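You operate a simulated robot arm through the tools that you are given. There is no shell and no other tool.

Carry out the task below with a simulated robot arm. There is one attempt and no reset: what you move stays moved.

JOB
Tighten the ring, push the disc home and couple the link rod.
Fine: both ring screws and the link screw end tight.

Only the result counts: the job must be done as asked and must still hold three seconds after the hand-in. Knocking over, shifting, dropping, spilling or breaking anything else fails it.

ROBOT AND FRAMES
A 7-joint arm with a three-finger gripper, fixed in place. Base frame: the origin is on the floor under the middle of its stand, x ahead of it, y to its left, z up; the work surface is at about z = 0.868. Lengths are in m, angles in degrees, forces in N, time in s.
It reaches about 1.342 m from its shoulder. Its first joint turns from -166.0 to 166.0 degrees. Payload 2.69 kg.
The TCP is the grasp point between the finger pads, 0.03 m short of the fingertips. In the tool frame z runs along the fingers and y along their closing line. The gripper opens to 0.128 m; its body begins 0.117 m behind the TCP.
Orientation is that of the tool frame in the base frame, as a unit quaternion [w, x, y, z]. With the fingers straight down and closing along the base's y, the tool's x points along the base's -x, its y along +y and its z along -z.

CONTROLS
- The arm moves only by the tool drive_tool. Its argument "rows" is a list of rows, each a list of 3 entries, a list of its own where there are three numbers: the shift along the tool's x, y, z in m, then the turn, a rotation vector about the tool's x, y, z in degrees, then the gripper command, from -1 (shut) to 1 (fully open), values between in proportion. In form: [[[dx, dy, dz], [ax, ay, az], claw], ...]. A call has 1 to 20 rows; each row shifts and turns the commanded pose from where the row before left it, along the tool's axes as they then stand. A row lasts 0.2 s, in which the tool goes at most 0.05 m and 8.6 degrees; a call with a longer step from one row to the next is refused whole, and so is a gripper value outside its range. A pose out of reach is approached as far as the arm can. The call stops where the force on the tool passes 90 N (or 10 N more than at its start, if that is more) or the arm is blocked; 0.2 s more then pass. Each finger travels about 0.127 m/s and halts on what it meets, pressing with about 40 N; the grip force reading is that of the motor and also rises with nothing between the fingers. The clock runs only during rows and for 0.2 s after the last one: add rows that do not move to give the fingers time. It gives the time, the measured TCP pose, the force on the tool (base axes), the opening and the grip force at its end, in the units of the frame above (readings bear some noise), with the torque about the TCP (base axes, N m) and any sound that the robot's microphone picked up.
- Cameras (640 x 400 px; columns grow to the right, rows downward): "scene" is fixed at [0.0493, -0.4986, 1.5807]; the picture's right is [0.84, -0.54, 0.00], its down [-0.26, -0.42, -0.87] and it looks along [0.47, 0.73, -0.49] (base axes); focal length 343 px, centre (320, 200). "wrist" rides on the gripper at [0.058, 0.054, -0.131] in the tool frame; the picture's right is [-0.68, 0.74, 0.00], its down [-0.62, -0.57, -0.55] and it looks along [-0.40, -0.37, 0.84] (tool axes); focal length 234 px, centre (320, 200). There is no depth. A picture from a camera that has moved, and an enlarged one, comes with that camera's place and axes in the base frame and with its lens.
- grab_frame(camera): a new picture of that camera. The clock stands still meanwhile.
- raise_lower(by): moves the trunk up (or, below 0, down) by that many m; the arm rides with it, the base frame stays. It gives what a move gives, with no picture.
- enlarge(camera, box): a new picture of the part [left, top, right, bottom] of that camera's present view, enlarged. The clock stands still meanwhile.
- close_job(): hands the job in; it is judged then, once.

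Nothing tells you positions but the pictures and the camera data. Unless the task says otherwise, let go and move clear before handing in.

The tools are called after "Call:" as a command line: name --argument value ..., lists and objects as JSON in quotes. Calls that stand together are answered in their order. drive_tool: Moves the arm, as the interface text tells. Its arguments: {"type":"object","properties":{"rows":{"type":"array","items":{"type":"array"}}},"required":["rows"]} The other tools are called the same way: raise_lower (by) moves the trunk up or down; grab_frame (camera) takes a picture; enlarge (camera, box) takes an enlarged picture of a part of a camera's view; close_job () hands the job in.

At the start:

```text
time_s: 0.0
ee_pos: [0.5905, 0.3734, 1.1962]
orientation: [0.001, 0.0, 1.0, 0.0]
force: [0.3, 0.1, -0.2]
wrist_torque: [-0.04, 0.02, 0.01]
grip_width: 0.128
gripper_force: 0.1
trunk travel left (down, up): [-0.15, 0.2]
```

scene: 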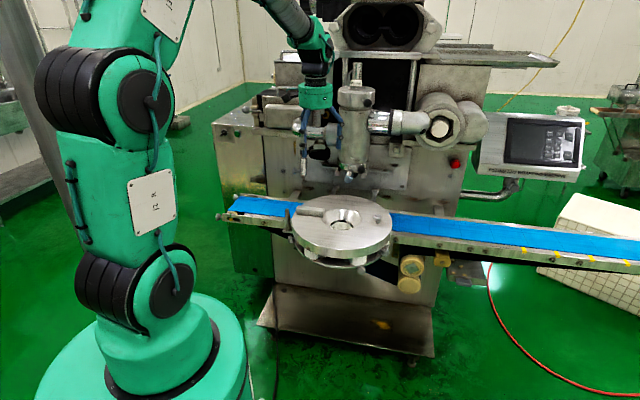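
wrist: 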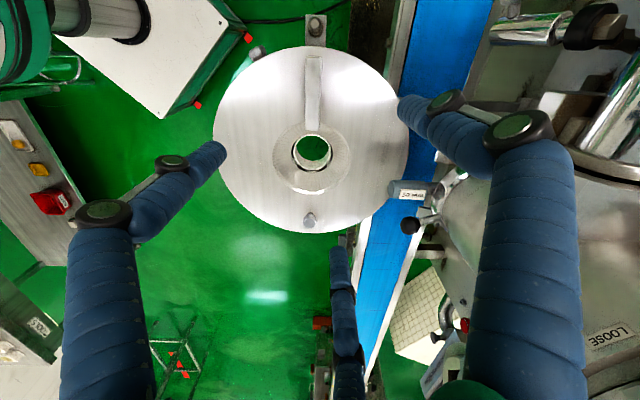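

I see a food-forming machine with a round disc plate over a blue conveyor, a vertical nozzle assembly and a gripper hovering near it. I'll take enlarged pictures to identify the ring, screws, disc and link rod.

Call:
enlarge --camera "scene" --box '[220, 40, 480, 200]'

Call:
enlarge --camera "scene" --box '[260, 170, 440, 290]'

Call:
enlarge --camera "wrist" --box '[200, 0, 440, 240]'

Call:
enlarge --camera "wrist" --box '[380, 0, 640, 400]'

Call:
enlarge --camera "wrist" --box '[0, 0, 240, 200]'

```text
2.46 times, centred on (350, 120) of scene
camera zoom: at [0.0493, -0.4986, 1.5807], right [0.84, -0.54, 0.0], down [-0.26, -0.42, -0.87], along [0.47, 0.73, -0.49], focal length 844 px, centre (246, 397)
```

zoom: 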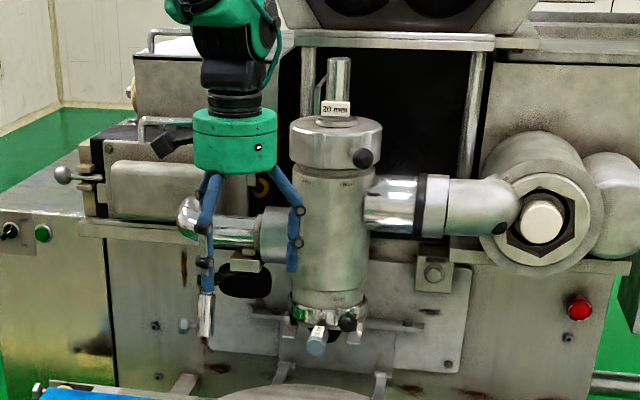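

```text
3.33 times, centred on (350, 230) of scene
camera zoom: at [0.0493, -0.4986, 1.5807], right [0.84, -0.54, 0.0], down [-0.26, -0.42, -0.87], along [0.47, 0.73, -0.49], focal length 1143 px, centre (220, 100)
```

zoom: 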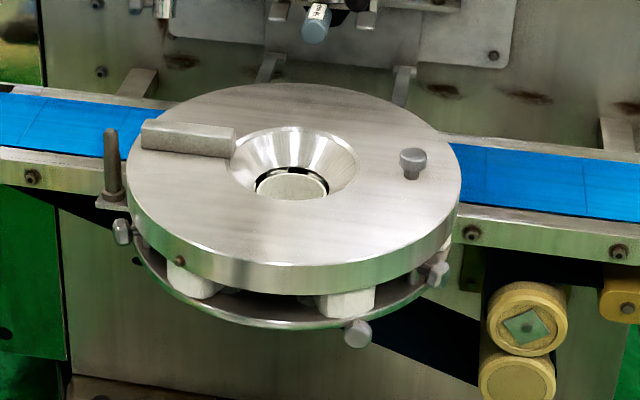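

```text
1.67 times, centred on (320, 120) of wrist
camera zoom: at [0.5318, 0.429, 1.3276], right [0.68, 0.74, 0.0], down [0.62, -0.57, 0.55], along [0.4, -0.37, -0.84], focal length 390 px, centre (320, 333)
```

zoom: 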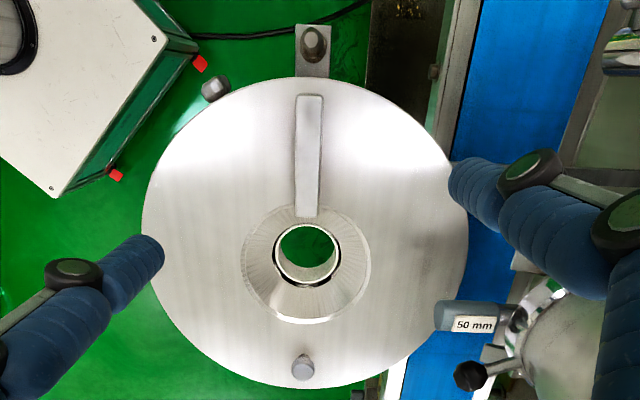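

```text
1.00 times, centred on (510, 200) of wrist (not enlarged: the box is as wide or as high as the picture)
camera zoom: at [0.5318, 0.429, 1.3276], right [0.68, 0.74, 0.0], down [0.62, -0.57, 0.55], along [0.4, -0.37, -0.84], focal length 234 px, centre (130, 200)
```

zoom: 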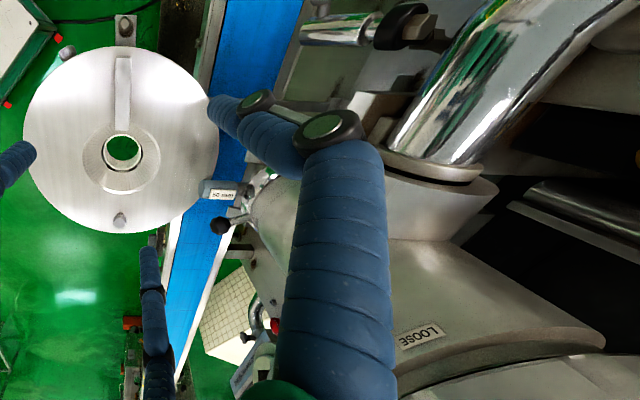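

```text
2.00 times, centred on (120, 100) of wrist
camera zoom: at [0.5318, 0.429, 1.3276], right [0.68, 0.74, 0.0], down [0.62, -0.57, 0.55], along [0.4, -0.37, -0.84], focal length 468 px, centre (720, 400)
```

zoom: 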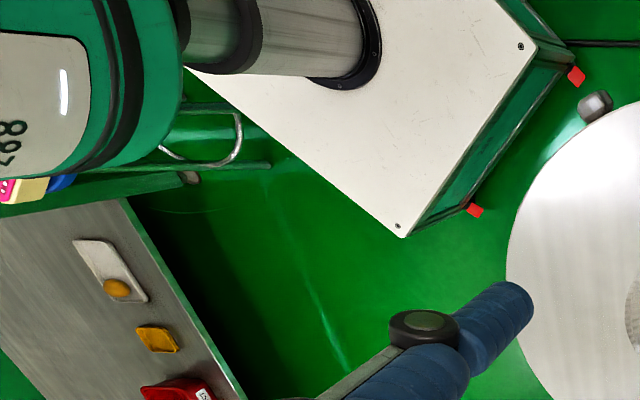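

There are small tags ("20 mm", "50 mm", "LOOSE") near the cylinder and several thumb screws under the disc. I'll zoom in further before moving anything.

Call:
enlarge --camera "scene" --box '[325, 50, 405, 110]'

Call:
enlarge --camera "scene" --box '[325, 140, 405, 190]'

Call:
enlarge --camera "scene" --box '[270, 195, 350, 245]'

Call:
enlarge --camera "scene" --box '[340, 220, 420, 280]'

Call:
enlarge --camera "scene" --box '[230, 90, 330, 200]'

Call:
enlarge --camera "scene" --box '[360, 80, 480, 150]'

Call:
enlarge --camera "wrist" --box '[370, 150, 460, 260]'

Call:
enlarge --camera "wrist" --box '[560, 300, 640, 360]'

Call:
enlarge --camera "scene" --box '[470, 100, 600, 190]'

```text
6.67 times, centred on (365, 80) of scene
camera zoom: at [0.0493, -0.4986, 1.5807], right [0.84, -0.54, 0.0], down [-0.26, -0.42, -0.87], along [0.47, 0.73, -0.49], focal length 2287 px, centre (20, 1000)
```

zoom: 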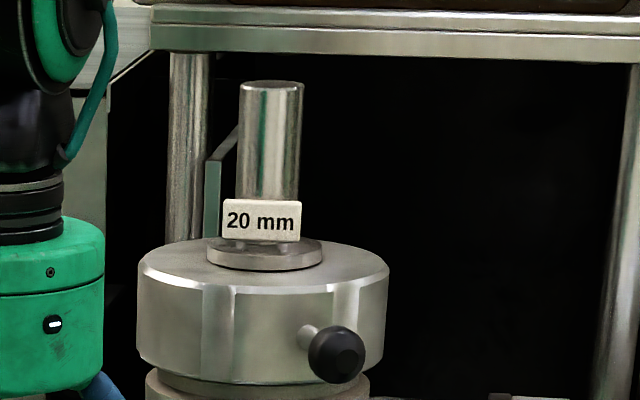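

```text
8.00 times, centred on (365, 165) of scene
camera zoom: at [0.0493, -0.4986, 1.5807], right [0.84, -0.54, 0.0], down [-0.26, -0.42, -0.87], along [0.47, 0.73, -0.49], focal length 2744 px, centre (-40, 480)
```

zoom: 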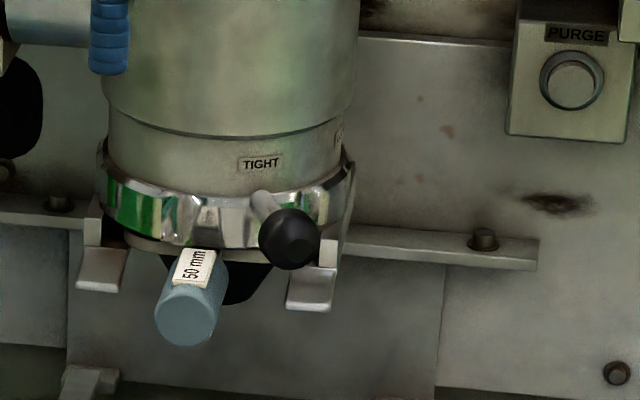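

```text
8.00 times, centred on (310, 220) of scene
camera zoom: at [0.0493, -0.4986, 1.5807], right [0.84, -0.54, 0.0], down [-0.26, -0.42, -0.87], along [0.47, 0.73, -0.49], focal length 2744 px, centre (400, 40)
```

zoom: 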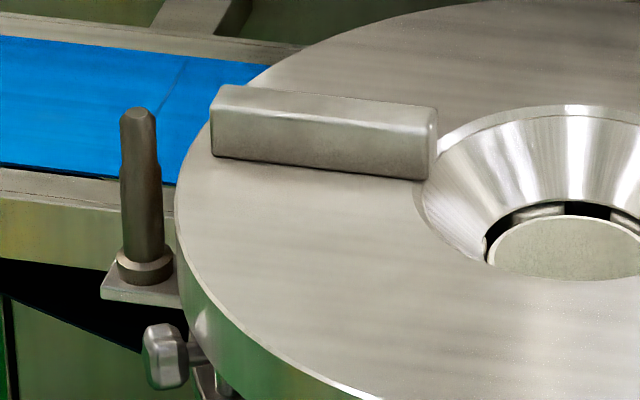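

```text
6.67 times, centred on (380, 250) of scene
camera zoom: at [0.0493, -0.4986, 1.5807], right [0.84, -0.54, 0.0], down [-0.26, -0.42, -0.87], along [0.47, 0.73, -0.49], focal length 2287 px, centre (-80, -133)
```

zoom: 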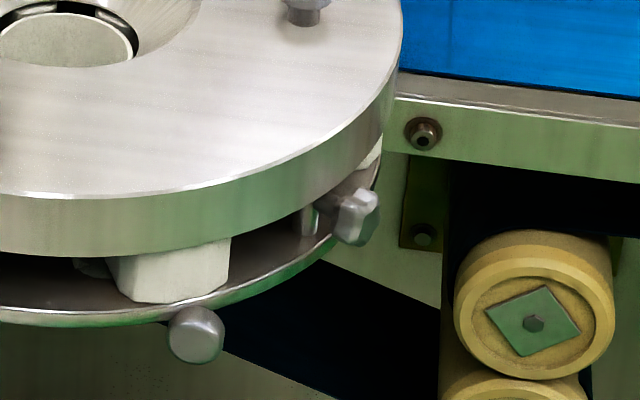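

```text
3.64 times, centred on (280, 145) of scene
camera zoom: at [0.0493, -0.4986, 1.5807], right [0.84, -0.54, 0.0], down [-0.26, -0.42, -0.87], along [0.47, 0.73, -0.49], focal length 1247 px, centre (466, 400)
```

zoom: 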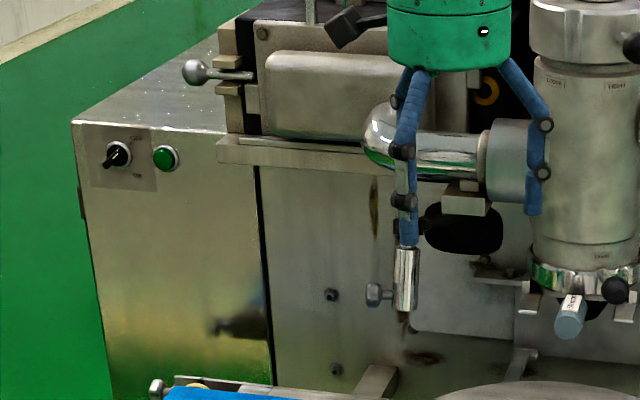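

```text
5.33 times, centred on (420, 115) of scene
camera zoom: at [0.0493, -0.4986, 1.5807], right [0.84, -0.54, 0.0], down [-0.26, -0.42, -0.87], along [0.47, 0.73, -0.49], focal length 1829 px, centre (-213, 653)
```

zoom: 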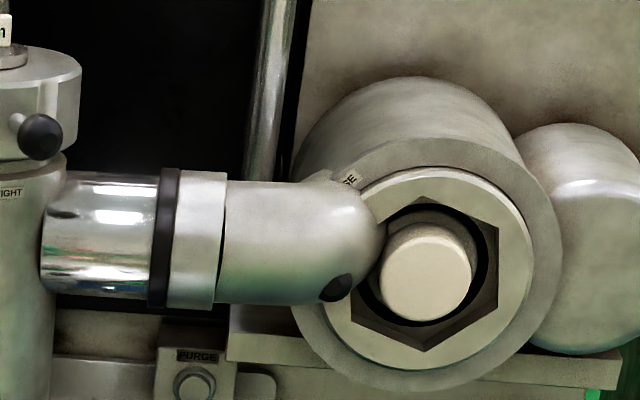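

```text
3.64 times, centred on (415, 205) of wrist
camera zoom: at [0.5318, 0.429, 1.3276], right [0.68, 0.74, 0.0], down [0.62, -0.57, 0.55], along [0.4, -0.37, -0.84], focal length 852 px, centre (-26, 182)
```

zoom: 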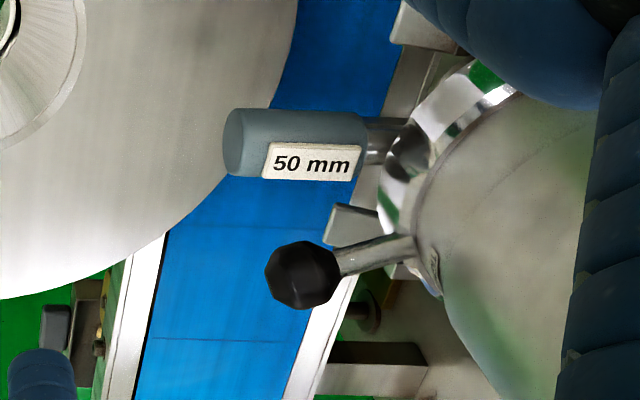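

```text
6.67 times, centred on (600, 330) of wrist
camera zoom: at [0.5318, 0.429, 1.3276], right [0.68, 0.74, 0.0], down [0.62, -0.57, 0.55], along [0.4, -0.37, -0.84], focal length 1561 px, centre (-1547, -667)
```

zoom: 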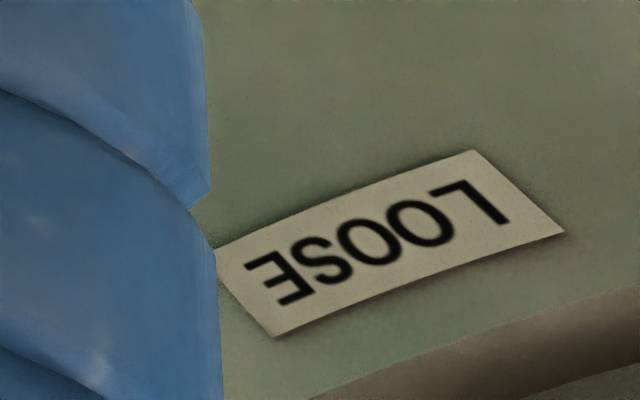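

```text
4.44 times, centred on (535, 145) of scene
camera zoom: at [0.0493, -0.4986, 1.5807], right [0.84, -0.54, 0.0], down [-0.26, -0.42, -0.87], along [0.47, 0.73, -0.49], focal length 1524 px, centre (-636, 444)
```

zoom: 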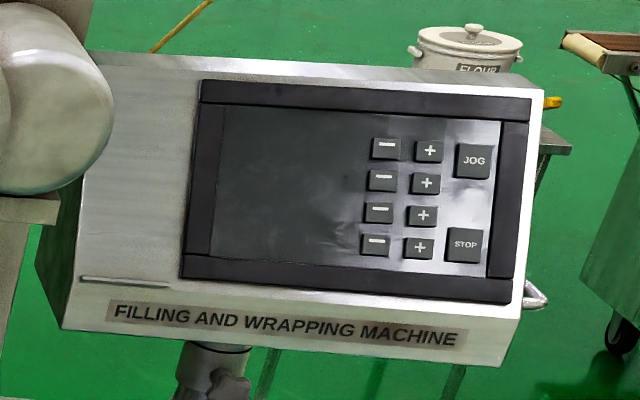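

The machine has a disc over a ring with thumb screws, a post on a bracket by the disc, and something rod-like with a thumb screw behind the gripper. I'll back the arm away slightly to get a clearer view of it all.

Call:
drive_tool --rows '[[[0.04, 0, 0], [0, 0, 0], 1], [[0.04, 0, 0], [0, 0, 0], 1], [[0.04, 0, -0.02], [0, 0, 0], 1], [[0.04, 0, -0.02], [0, 0, 0], 1], [[0, 0, 0], [0, 0, 0], 1]]'

Call:
grab_frame --camera "scene"

Call:
grab_frame --camera "wrist"

Call:
enlarge --camera "scene" --box '[230, 90, 390, 200]'

```text
time_s: 1.2
ee_pos: [0.4314, 0.3769, 1.2376]
orientation: [0.0, 0.0, 1.0, -0.001]
force: [-0.6, -0.3, 0.8]
wrist_torque: [0.02, -0.07, -0.05]
grip_width: 0.128
gripper_force: 0.1
trunk travel left (down, up): [-0.15, 0.2]
```

```text
taken
```

scene: 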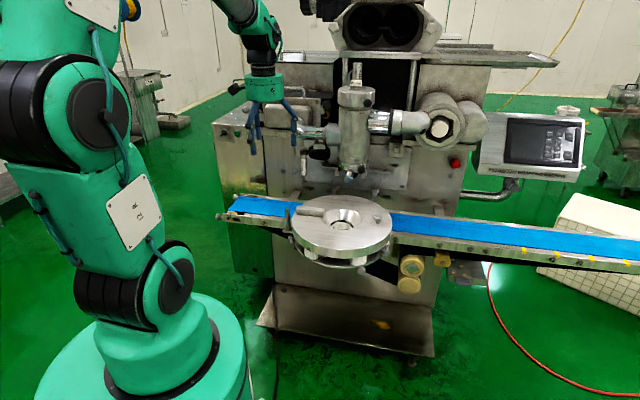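

```text
taken
camera wrist: at [0.3735, 0.4314, 1.3686], right [0.68, 0.74, 0.0], down [0.62, -0.57, 0.55], along [0.41, -0.37, -0.84], focal length 234 px, centre (320, 200)
```

wrist: 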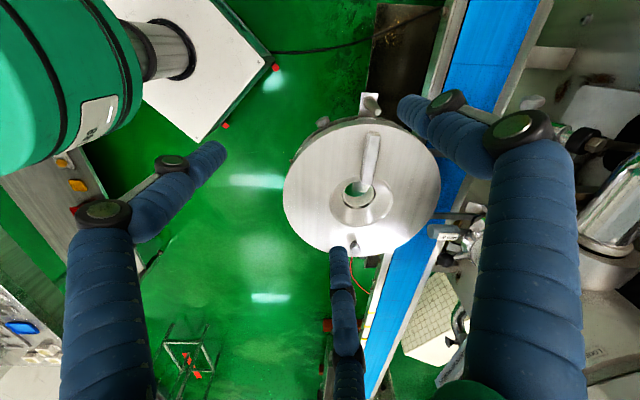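

```text
3.64 times, centred on (310, 145) of scene
camera zoom: at [0.0493, -0.4986, 1.5807], right [0.84, -0.54, 0.0], down [-0.26, -0.42, -0.87], along [0.47, 0.73, -0.49], focal length 1247 px, centre (356, 400)
```

zoom: 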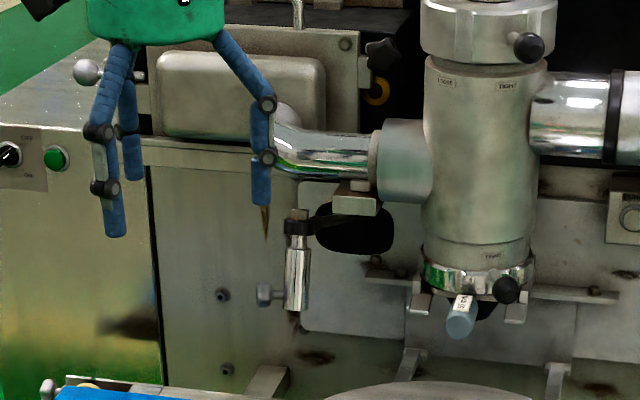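

The link rod hangs from a black lever at the machine wall, above the far left of the conveyor; the post beside the disc looks like its counterpart. I'll move the wrist camera down to the left side and tilt it to look at the post, ring and rod.

Call:
drive_tool --rows '[[[0, 0.04, 0.03], [0, 0, 0], 1], [[0, 0.04, 0.03], [0, 0, 0], 1], [[0, 0.04, 0.03], [0, 0, 0], 1], [[0, 0.04, 0.03], [0, 0, 0], 1], [[0, 0, 0], [5.3, -5.3, 0], 1], [[0, 0, 0], [5.3, -5.3, 0], 1], [[0, 0, 0], [5.3, -5.3, 0], 1], [[0, 0, 0], [5.3, -5.3, 0], 1], [[0, 0, 0], [0, 0, 0], 1]]'

Call:
grab_frame --camera "wrist"

Call:
grab_frame --camera "scene"

```text
time_s: 3.2
ee_pos: [0.4303, 0.5342, 1.1156]
orientation: [0.184, 0.0, 0.966, -0.183]
force: [0.5, -0.1, 0.1]
wrist_torque: [-0.02, -0.02, 0.0]
grip_width: 0.1279
gripper_force: 0.0
trunk travel left (down, up): [-0.15, 0.2]
```

```text
taken
camera wrist: at [0.3335, 0.6278, 1.1895], right [0.68, 0.73, -0.02], down [0.34, -0.29, 0.89], along [0.65, -0.61, -0.45], focal length 234 px, centre (320, 200)
```

wrist: 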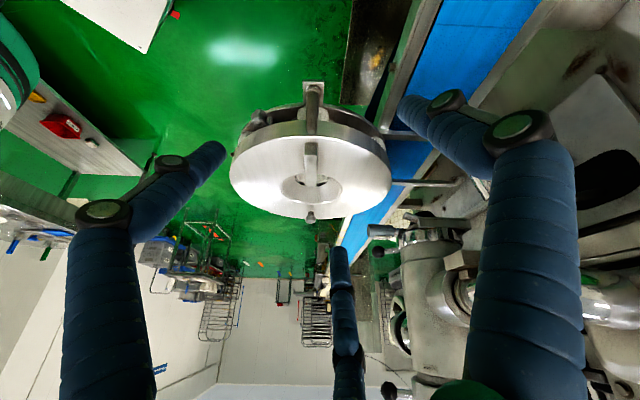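

```text
taken
```

scene: 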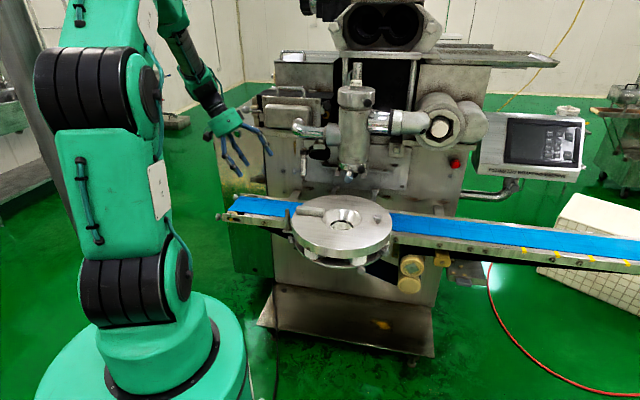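

The tilted view works, though inverted (image down is world up). I'll enlarge the disc area and the rod area.

Call:
enlarge --camera "wrist" --box '[220, 70, 410, 230]'

Call:
enlarge --camera "wrist" --box '[560, 60, 640, 220]'

Call:
enlarge --camera "scene" --box '[280, 110, 380, 190]'

```text
2.50 times, centred on (315, 150) of wrist
camera zoom: at [0.3335, 0.6278, 1.1895], right [0.68, 0.73, -0.02], down [0.34, -0.29, 0.89], along [0.65, -0.61, -0.45], focal length 585 px, centre (332, 325)
```

zoom: 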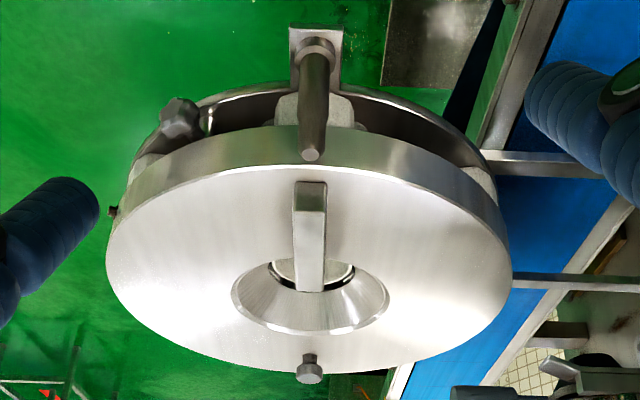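

```text
2.50 times, centred on (600, 140) of wrist
camera zoom: at [0.3335, 0.6278, 1.1895], right [0.68, 0.73, -0.02], down [0.34, -0.29, 0.89], along [0.65, -0.61, -0.45], focal length 585 px, centre (-380, 350)
```

zoom: 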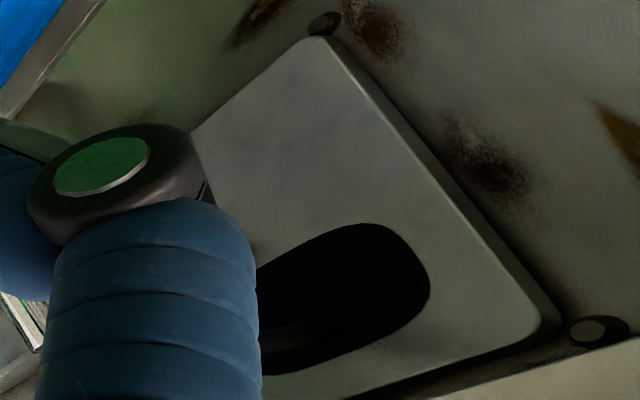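

```text
5.00 times, centred on (330, 150) of scene
camera zoom: at [0.0493, -0.4986, 1.5807], right [0.84, -0.54, 0.0], down [-0.26, -0.42, -0.87], along [0.47, 0.73, -0.49], focal length 1715 px, centre (270, 450)
```

zoom: 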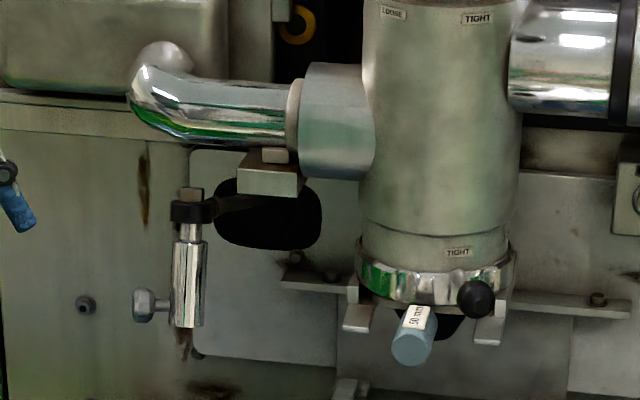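

The picture is now clear: the disc sits about 0.19 m short of the nozzle axis on two rails, a post stands on its bracket near (0.51, 0.44), and the link rod hangs near (0.66, 0.58), where the post would land once the disc is home. I'll move the wrist camera to the right-front to inspect the ring screws.

Call:
drive_tool --rows '[[[0, 0, 0], [-5.3, 5.3, 0], 1], [[0, 0, 0], [-5.3, 5.3, 0], 1], [[0, 0, 0], [-5.3, 5.3, 0], 1], [[0, 0, 0], [-5.3, 5.3, 0], 1], [[0, -0.048, 0], [0, 0, 0], 1], [[0, -0.048, 0], [0, 0, 0], 1], [[0, -0.048, 0], [0, 0, 0], 1], [[0, -0.048, 0], [0, 0, 0], 1], [[0, -0.048, 0], [0, 0, 0], 1], [[0, -0.048, 0], [0, 0, 0], 1], [[0, -0.048, 0], [0, 0, 0], 1], [[0, -0.048, 0], [0, 0, 0], 1], [[0, -0.048, 0], [0, 0, 0], 1], [[0, -0.048, 0], [0, 0, 0], 1], [[0, -0.048, 0], [0, 0, 0], 1]]'

Call:
drive_tool --rows '[[[0, 0, 0], [0, 0, -8.2], 1], [[0, 0, 0], [0, 0, -8.2], 1], [[0, 0, 0], [0, 0, -8.2], 1], [[0, 0, 0], [0, 0, -8.2], 1], [[0, 0, 0], [0, 0, -8.2], 1], [[0, 0, 0], [0, 0, -8.2], 1], [[0, 0, 0], [0, 0, -8.2], 1], [[0, 0, 0], [0, 0, -8.2], 1], [[0, 0, 0], [0, 0, -8.2], 1], [[0, 0, 0], [0, 0, -8.2], 1], [[0, 0, 0], [0, 0, -8.0], 1], [[0, 0, 0.02], [5.3, -5.3, 0], 1], [[0, 0, 0.02], [5.3, -5.3, 0], 1], [[0, 0, 0.02], [5.3, -5.3, 0], 1], [[0, 0, 0.02], [5.3, -5.3, 0], 1], [[0, 0, 0], [0, 0, 0], 1]]'

Call:
grab_frame --camera "wrist"

Call:
grab_frame --camera "scene"

```text
time_s: 6.4
ee_pos: [0.4303, 0.0051, 1.1191]
orientation: [0.0, -0.001, 1.0, 0.0]
force: [0.5, 0.1, 0.2]
wrist_torque: [-0.01, 0.0, -0.03]
grip_width: 0.1281
gripper_force: 0.1
trunk travel left (down, up): [-0.15, 0.2]
```

```text
time_s: 9.8
ee_pos: [0.44, 0.0189, 1.0399]
orientation: [-0.259, 0.683, -0.683, 0.001]
force: [0.6, 0.9, 0.7]
wrist_torque: [-0.01, -0.04, -0.04]
grip_width: 0.1278
gripper_force: 0.1
trunk travel left (down, up): [-0.15, 0.2]
```

```text
taken
camera wrist: at [0.3488, -0.0776, 1.113], right [-0.73, 0.68, -0.02], down [0.29, 0.34, 0.89], along [0.62, 0.65, -0.45], focal length 234 px, centre (320, 200)
```

wrist: 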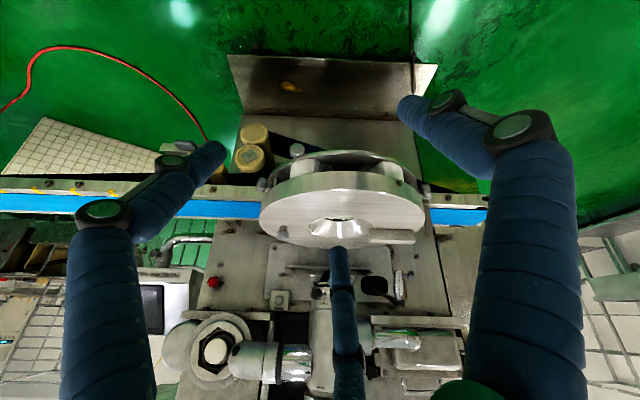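

```text
taken
```

scene: 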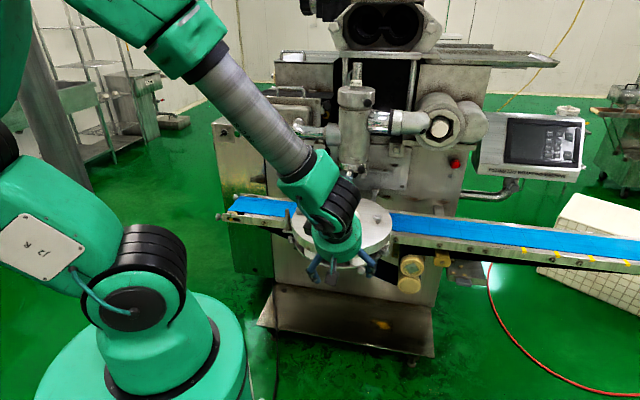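

Call:
enlarge --camera "wrist" --box '[240, 130, 450, 260]'

Call:
enlarge --camera "wrist" --box '[250, 130, 340, 220]'

Call:
enlarge --camera "wrist" --box '[350, 130, 440, 220]'

Call:
enlarge --camera "wrist" --box '[260, 230, 440, 400]'

```text
3.05 times, centred on (345, 195) of wrist
camera zoom: at [0.3488, -0.0776, 1.113], right [-0.73, 0.68, -0.02], down [0.29, 0.34, 0.89], along [0.62, 0.65, -0.45], focal length 714 px, centre (244, 215)
```

zoom: 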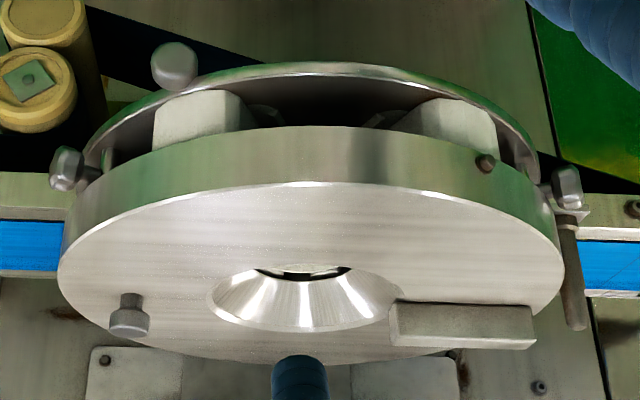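

```text
4.44 times, centred on (295, 175) of wrist
camera zoom: at [0.3488, -0.0776, 1.113], right [-0.73, 0.68, -0.02], down [0.29, 0.34, 0.89], along [0.62, 0.65, -0.45], focal length 1041 px, centre (431, 311)
```

zoom: 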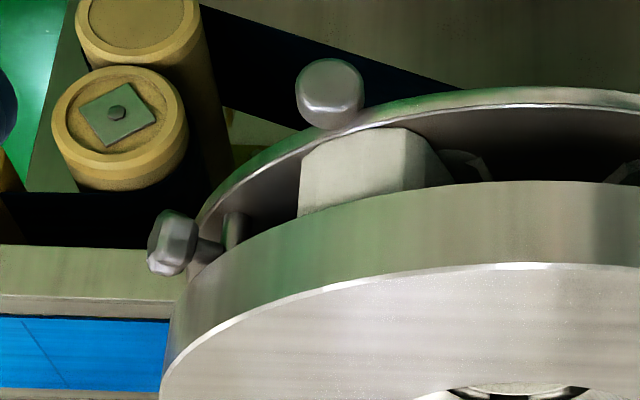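

```text
4.44 times, centred on (395, 175) of wrist
camera zoom: at [0.3488, -0.0776, 1.113], right [-0.73, 0.68, -0.02], down [0.29, 0.34, 0.89], along [0.62, 0.65, -0.45], focal length 1041 px, centre (-13, 311)
```

zoom: 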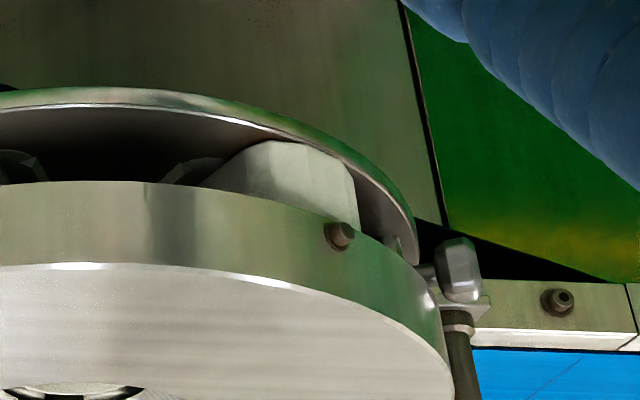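

```text
2.35 times, centred on (350, 315) of wrist
camera zoom: at [0.3488, -0.0776, 1.113], right [-0.73, 0.68, -0.02], down [0.29, 0.34, 0.89], along [0.62, 0.65, -0.45], focal length 551 px, centre (249, -71)
```

zoom: 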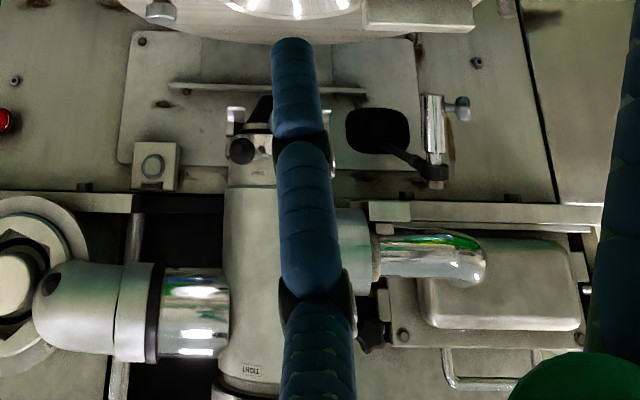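

The thin ring under the disc has two side thumb screws (left and right) and a round stud at front-right. I'll go lower and closer to see these details.

Call:
drive_tool --rows '[[[0, 0, 0], [5.3, -5.3, 0], 1], [[0, 0, 0], [5.3, -5.3, 0], 1], [[0.01, 0.01, 0.02], [5.3, -5.3, 0], 1], [[0.03, 0.025, 0.01], [0, 0, 0], 1], [[0.03, 0.025, 0.01], [0, 0, 0], 1], [[0.03, 0.025, 0.01], [0, 0, 0], 1], [[0, 0, 0], [0, 0, 0], 1]]'

Call:
grab_frame --camera "wrist"

Call:
grab_frame --camera "scene"

```text
time_s: 11.4
ee_pos: [0.4215, 0.0126, 1.0063]
orientation: [0.438, -0.634, 0.637, 0.002]
force: [-0.5, -0.5, 0.4]
wrist_torque: [0.0, -0.02, -0.01]
grip_width: 0.128
gripper_force: 0.1
out of reach, approached as far as the arm can: row 4, 5, 6
trunk travel left (down, up): [-0.15, 0.2]
```

```text
taken
camera wrist: at [0.317, -0.097, 1.0232], right [-0.72, 0.69, -0.03], down [0.04, 0.08, 1.0], along [0.69, 0.72, -0.08], focal length 234 px, centre (320, 200)
```

wrist: 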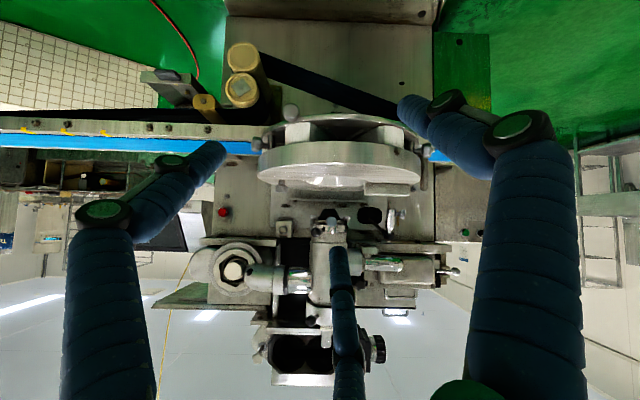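

```text
taken
```

scene: 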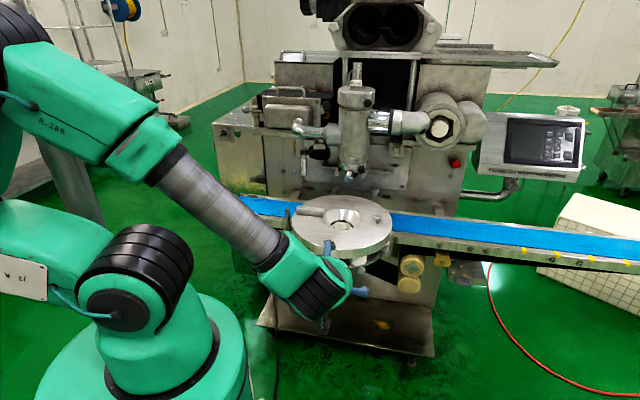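

Call:
enlarge --camera "wrist" --box '[240, 90, 450, 220]'

Call:
enlarge --camera "wrist" --box '[245, 90, 325, 170]'

Call:
enlarge --camera "wrist" --box '[370, 100, 450, 180]'

Call:
enlarge --camera "wrist" --box '[280, 180, 420, 300]'

```text
3.05 times, centred on (345, 155) of wrist
camera zoom: at [0.317, -0.097, 1.0232], right [-0.72, 0.69, -0.03], down [0.04, 0.08, 1.0], along [0.69, 0.72, -0.08], focal length 714 px, centre (244, 337)
```

zoom: 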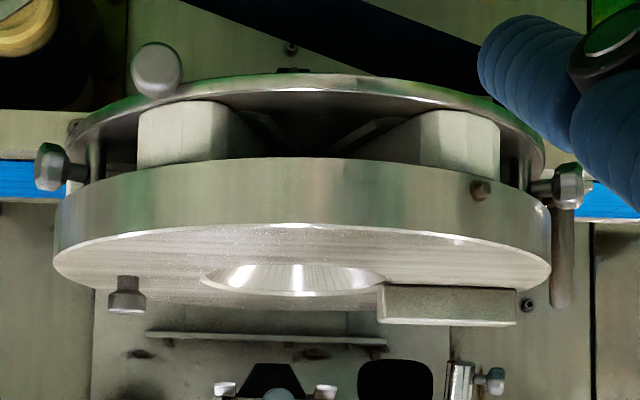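

```text
5.00 times, centred on (285, 130) of wrist
camera zoom: at [0.317, -0.097, 1.0232], right [-0.72, 0.69, -0.03], down [0.04, 0.08, 1.0], along [0.69, 0.72, -0.08], focal length 1171 px, centre (495, 550)
```

zoom: 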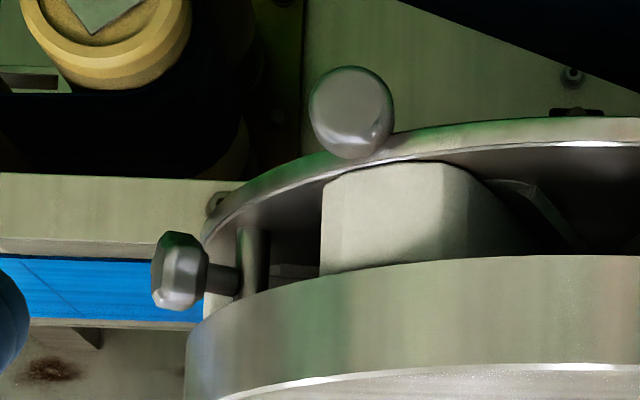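

```text
5.00 times, centred on (410, 140) of wrist
camera zoom: at [0.317, -0.097, 1.0232], right [-0.72, 0.69, -0.03], down [0.04, 0.08, 1.0], along [0.69, 0.72, -0.08], focal length 1171 px, centre (-130, 500)
```

zoom: 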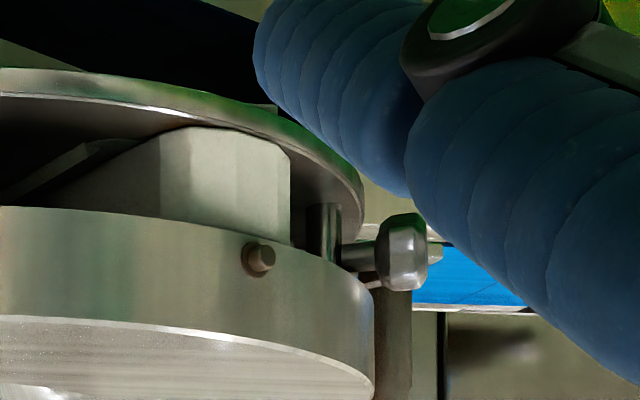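

```text
3.33 times, centred on (350, 240) of wrist
camera zoom: at [0.317, -0.097, 1.0232], right [-0.72, 0.69, -0.03], down [0.04, 0.08, 1.0], along [0.69, 0.72, -0.08], focal length 781 px, centre (220, 67)
```

zoom: 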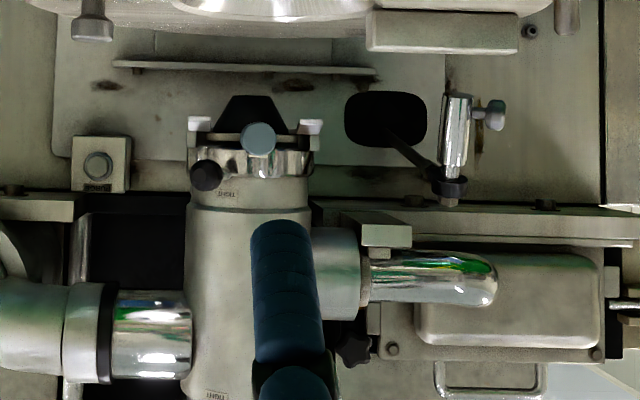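

The two side thumb screws stick radially out of the ring, left near (0.475, 0.355, 0.89) and right near (0.70, 0.13, 0.89). I'll untilt, roll back, and move toward the left screw for an aligned close-up.

Call:
drive_tool --rows '[[[0, 0, 0], [-5.3, 5.3, 0], 1], [[0, 0, 0], [-5.3, 5.3, 0], 1], [[0, 0, 0], [-5.3, 5.3, 0], 1], [[0, 0, -0.02], [-5.3, 5.3, 0], 1], [[0, 0, -0.02], [-5.3, 5.3, 0], 1], [[0, 0, -0.02], [-5.3, 5.3, 0], 1], [[0, 0, -0.02], [-5.3, 5.3, 0], 1], [[0, 0, 0], [0, 0, 0], 1]]'

```text
time_s: 13.2
ee_pos: [0.4025, -0.0051, 1.0843]
orientation: [0.001, 0.708, -0.706, 0.0]
force: [1.6, 0.4, 0.5]
wrist_torque: [-0.01, 0.02, -0.02]
grip_width: 0.128
gripper_force: 0.2
trunk travel left (down, up): [-0.15, 0.2]
```

Call:
drive_tool --rows '[[[-0.043, 0.006, -0.003], [0, 0, 0], 1], [[-0.043, 0.006, -0.003], [0, 0, 0], 1], [[-0.043, 0.006, -0.003], [0, 0, 0], 1], [[-0.043, 0.006, -0.003], [0, 0, 0], 1], [[-0.043, 0.006, -0.003], [0, 0, 0], 1], [[-0.043, 0.006, -0.003], [0, 0, 0], 1], [[-0.043, 0.006, -0.003], [0, 0, 0], 1], [[-0.043, 0.006, -0.003], [0, 0, 0], 1], [[-0.043, 0.006, -0.003], [0, 0, 0], 1], [[-0.043, 0.006, -0.003], [0, 0, 0], 1], [[0, 0, 0], [0, 0, 0], 1]]'

Call:
drive_tool --rows '[[[0, 0, 0], [0, 0, 8.2], 1], [[0, 0, 0], [0, 0, 8.2], 1], [[0, 0, 0], [0, 0, 8.2], 1], [[0, 0, 0], [0, 0, 8.2], 1], [[0, 0, 0], [0, 0, 8.2], 1], [[0, 0, 0], [0, 0, 8.2], 1], [[0, 0, 0], [0, 0, 8.2], 1], [[0, 0, 0], [0, 0, 8.2], 1], [[0, 0, 0], [0, 0, 8.2], 1], [[0, 0, 0], [0, 0, 8.2], 1], [[0, 0, 0], [0, 0, 8.0], 1], [[0, 0, 0], [0, -8, 0], 1], [[0, 0, 0], [0, -8, 0], 1], [[0, 0, 0], [0, -8, 0], 1], [[0, 0, 0], [0, -8, 0], 1], [[0, 0, 0], [0, -8, 0], 1], [[0, 0, 0], [0, 0, 0], 1]]'

Call:
grab_frame --camera "scene"

Call:
grab_frame --camera "wrist"

```text
time_s: 15.6
ee_pos: [0.3413, 0.424, 1.1123]
orientation: [0.001, 0.707, -0.707, 0.001]
force: [1.0, 1.2, 0.7]
wrist_torque: [-0.06, 0.01, -0.01]
grip_width: 0.1278
gripper_force: 0.1
trunk travel left (down, up): [-0.15, 0.2]
```

```text
time_s: 19.2
ee_pos: [0.3427, 0.4247, 1.1125]
orientation: [0.342, -0.001, 0.94, 0.001]
force: [0.2, -0.1, 0.2]
wrist_torque: [-0.02, -0.05, 0.01]
grip_width: 0.1278
gripper_force: 0.0
trunk travel left (down, up): [-0.15, 0.2]
```

```text
taken
```

scene: 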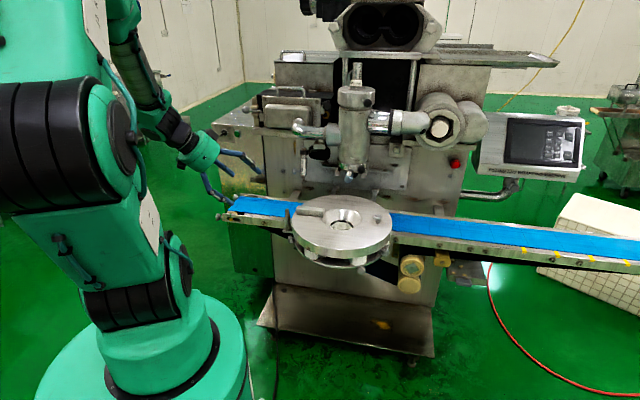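

```text
taken
camera wrist: at [0.2142, 0.4791, 1.1751], right [0.52, 0.74, 0.44], down [0.12, -0.57, 0.82], along [0.85, -0.37, -0.38], focal length 234 px, centre (320, 200)
```

wrist: 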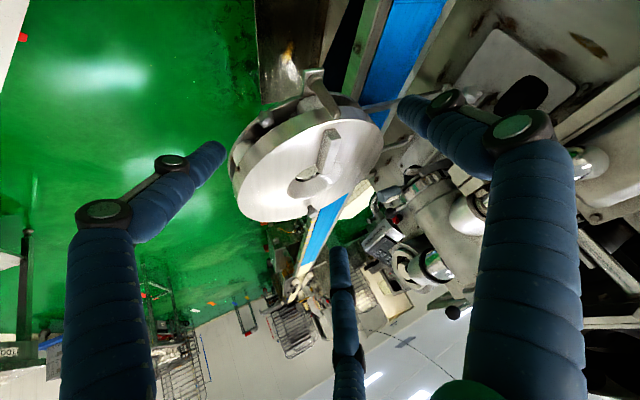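

Call:
enlarge --camera "wrist" --box '[225, 50, 345, 150]'

Call:
enlarge --camera "wrist" --box '[220, 60, 400, 230]'

```text
4.00 times, centred on (285, 100) of wrist
camera zoom: at [0.2142, 0.4791, 1.1751], right [0.52, 0.74, 0.44], down [0.12, -0.57, 0.82], along [0.85, -0.37, -0.38], focal length 937 px, centre (460, 600)
```

zoom: 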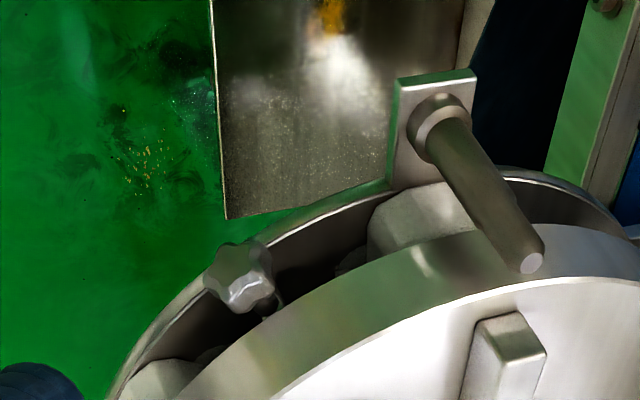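

```text
2.35 times, centred on (310, 145) of wrist
camera zoom: at [0.2142, 0.4791, 1.1751], right [0.52, 0.74, 0.44], down [0.12, -0.57, 0.82], along [0.85, -0.37, -0.38], focal length 551 px, centre (344, 329)
```

zoom: 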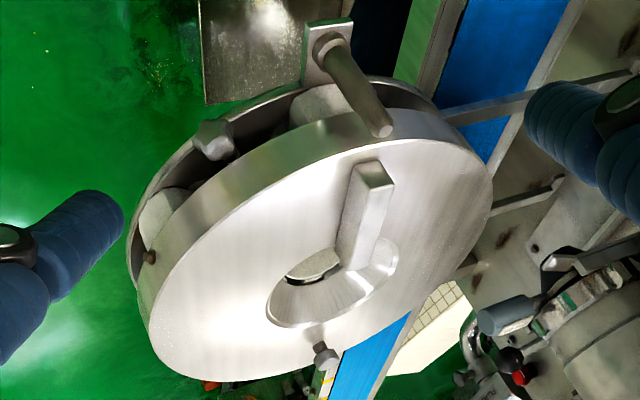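

The left knob is a star-shaped thumb screw at about (0.472, 0.348, 0.89) with its axis pointing radially outward. I'll pitch the tool to horizontal and yaw to face it.

Call:
drive_tool --rows '[[[0, 0, 0], [0, -8, 0], 1], [[0, 0, 0], [0, -8, 0], 1], [[0, 0, 0], [0, -8, 0], 1], [[0, 0, 0], [0, -8, 0], 1], [[0, 0, 0], [0, -8, 0], 1], [[0, 0, 0], [0, -8, 0], 1], [[0, 0, 0], [0, -2, 0], 1], [[0, 0, 0], [6, 0, 0], 1], [[0, 0, 0], [6, 0, 0], 1], [[0, 0, 0], [0, 0, 0], 1]]'

Call:
grab_frame --camera "scene"

Call:
grab_frame --camera "wrist"

```text
time_s: 21.6
ee_pos: [0.3551, 0.4244, 1.1363]
orientation: [0.702, 0.102, 0.702, -0.064]
force: [-0.5, 0.1, -0.5]
wrist_torque: [0.02, 0.01, 0.02]
grip_width: 0.1281
gripper_force: 0.0
trunk travel left (down, up): [-0.15, 0.2]
stopped in row 10: the arm was blocked; the commanded pose is now the measured one
```

```text
taken
```

scene: 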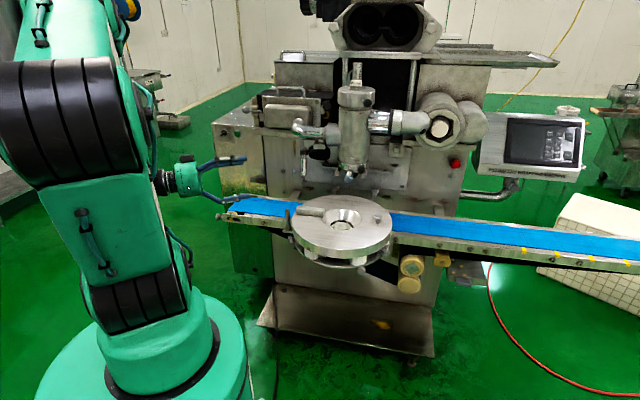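

```text
taken
camera wrist: at [0.2413, 0.5113, 1.0823], right [0.17, 0.68, 0.71], down [-0.67, -0.45, 0.59], along [0.72, -0.58, 0.38], focal length 234 px, centre (320, 200)
```

wrist: 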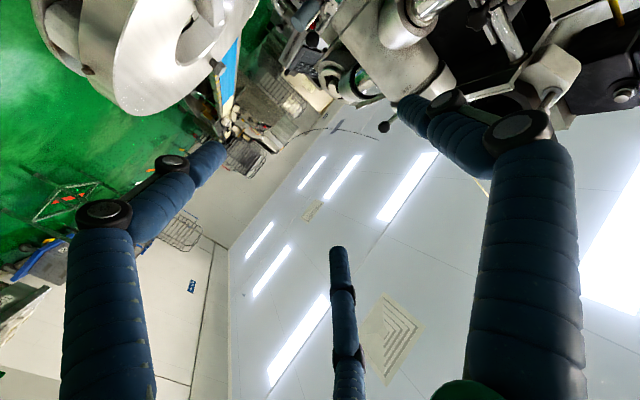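

The tool is aligned in orientation but the arm is folded too tightly at this height. I'll raise the trunk so the wrist can work lower relative to the shoulder.

Call:
raise_lower --by 0.2

```text
time_s: 23.8
ee_pos: [0.3554, 0.4248, 1.3363]
orientation: [0.702, 0.101, 0.702, -0.065]
force: [0.0, 0.6, -0.8]
wrist_torque: [-0.02, 0.0, 0.0]
grip_width: 0.1282
gripper_force: 0.2
trunk travel left (down, up): [-0.35, 0.0]
```

Call:
drive_tool --rows '[[[0.04, -0.004, -0.002], [0, 0, 0], 1], [[0.04, -0.004, -0.002], [0, 0, 0], 1], [[0.04, -0.004, -0.002], [0, 0, 0], 1], [[0.04, -0.004, -0.002], [0, 0, 0], 1], [[0.04, -0.004, -0.002], [0, 0, 0], 1], [[0.04, -0.004, -0.002], [0, 0, 0], 1], [[0.04, -0.004, -0.002], [0, 0, 0], 1], [[0.04, -0.004, -0.002], [0, 0, 0], 1], [[0.04, -0.004, -0.002], [0, 0, 0], 1], [[0, 0, 0], [0, 0, 0], 1]]'

Call:
grab_frame --camera "scene"

Call:
grab_frame --camera "wrist"

```text
time_s: 26.0
ee_pos: [0.3445, 0.4094, 0.9865]
orientation: [0.7, 0.121, 0.7, -0.07]
force: [-0.9, -0.1, 0.1]
wrist_torque: [-0.03, -0.04, -0.03]
grip_width: 0.1282
gripper_force: 0.1
trunk travel left (down, up): [-0.35, 0.0]
```

```text
taken
```

scene: 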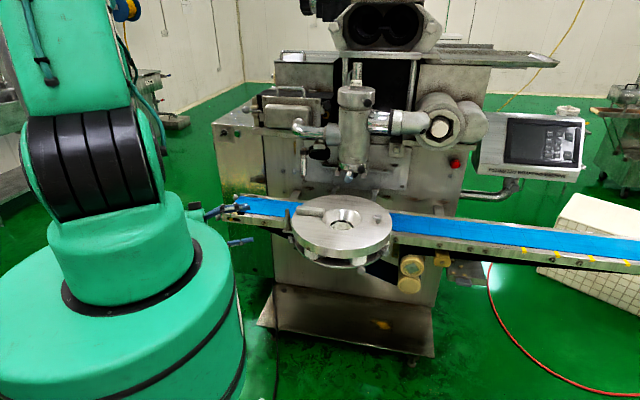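

```text
taken
camera wrist: at [0.2348, 0.5018, 0.9334], right [0.19, 0.66, 0.73], down [-0.69, -0.44, 0.58], along [0.7, -0.61, 0.37], focal length 234 px, centre (320, 200)
```

wrist: 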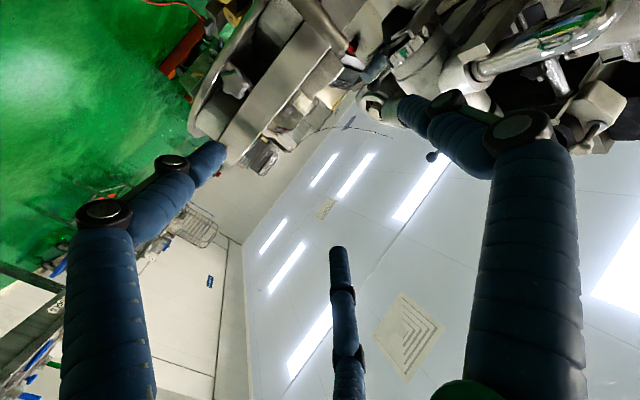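

Reach is fine now with the trunk raised. I'll roll the tool so the wrist camera sits on top and looks down at the knob.

Call:
drive_tool --rows '[[[0, 0, 0], [0, 0, 8.3], 1], [[0, 0, 0], [0, 0, 8.3], 1], [[0, 0, 0], [0, 0, 8.3], 1], [[0, 0, 0], [0, 0, 8.3], 1], [[0, 0, 0], [0, 0, 8.3], 1], [[0, 0, 0], [0, 0, 8.3], 1], [[0, 0, 0], [0, 0, 8.3], 1], [[0, 0, 0], [0, 0, 8.3], 1], [[0, 0, 0], [0, 0, 8.3], 1], [[0, 0, 0], [0, 0, 8.3], 1], [[0, 0, 0], [0, 0, 8.3], 1], [[0, 0, 0], [0, 0, 8.3], 1], [[0, 0, 0], [0, 0, 8.3], 1], [[0, 0, 0], [0, 0, 8.3], 1], [[0, 0, 0], [0, 0, 8.3], 1], [[0, 0, 0], [0, 0, 8.3], 1], [[0, 0, 0], [0, 0, 4], 1], [[0, 0, 0], [0, 0, 0], 1]]'

Call:
grab_frame --camera "wrist"

```text
time_s: 26.8
ee_pos: [0.3872, 0.6424, 1.1237]
orientation: [0.682, 0.325, 0.643, 0.123]
force: [0.6, 0.6, 0.5]
wrist_torque: [0.05, 0.04, -0.02]
grip_width: 0.128
gripper_force: 0.1
out of reach, approached as far as the arm can: row 1, 2, 3, 4
trunk travel left (down, up): [-0.35, 0.0]
stopped in row 4: the arm was blocked; the commanded pose is now the measured one
```

```text
taken
camera wrist: at [0.2853, 0.7562, 1.1145], right [0.09, 0.16, 0.98], down [-0.75, -0.63, 0.17], along [0.65, -0.76, 0.07], focal length 234 px, centre (320, 200)
```

wrist: 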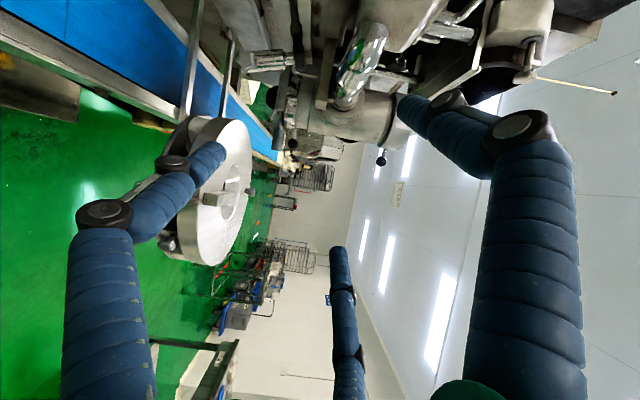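

The IK swung the arm upward when it ran out of range on that roll. I'll check the scene before continuing.

Call:
grab_frame --camera "scene"

Call:
enlarge --camera "wrist" --box '[150, 0, 400, 270]'

```text
taken
```

scene: 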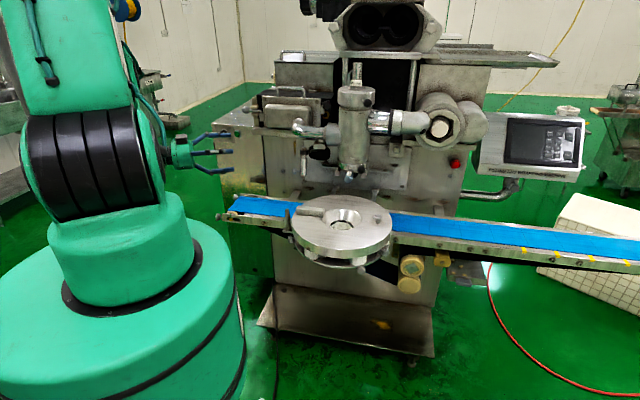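

```text
1.48 times, centred on (275, 135) of wrist
camera zoom: at [0.2853, 0.7562, 1.1145], right [0.09, 0.16, 0.98], down [-0.75, -0.63, 0.17], along [0.65, -0.76, 0.07], focal length 347 px, centre (387, 296)
```

zoom: 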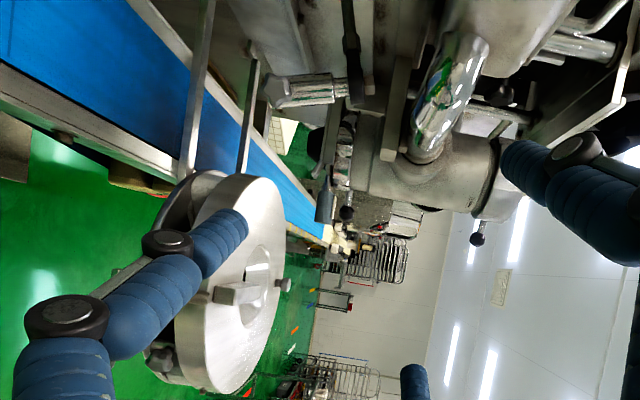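

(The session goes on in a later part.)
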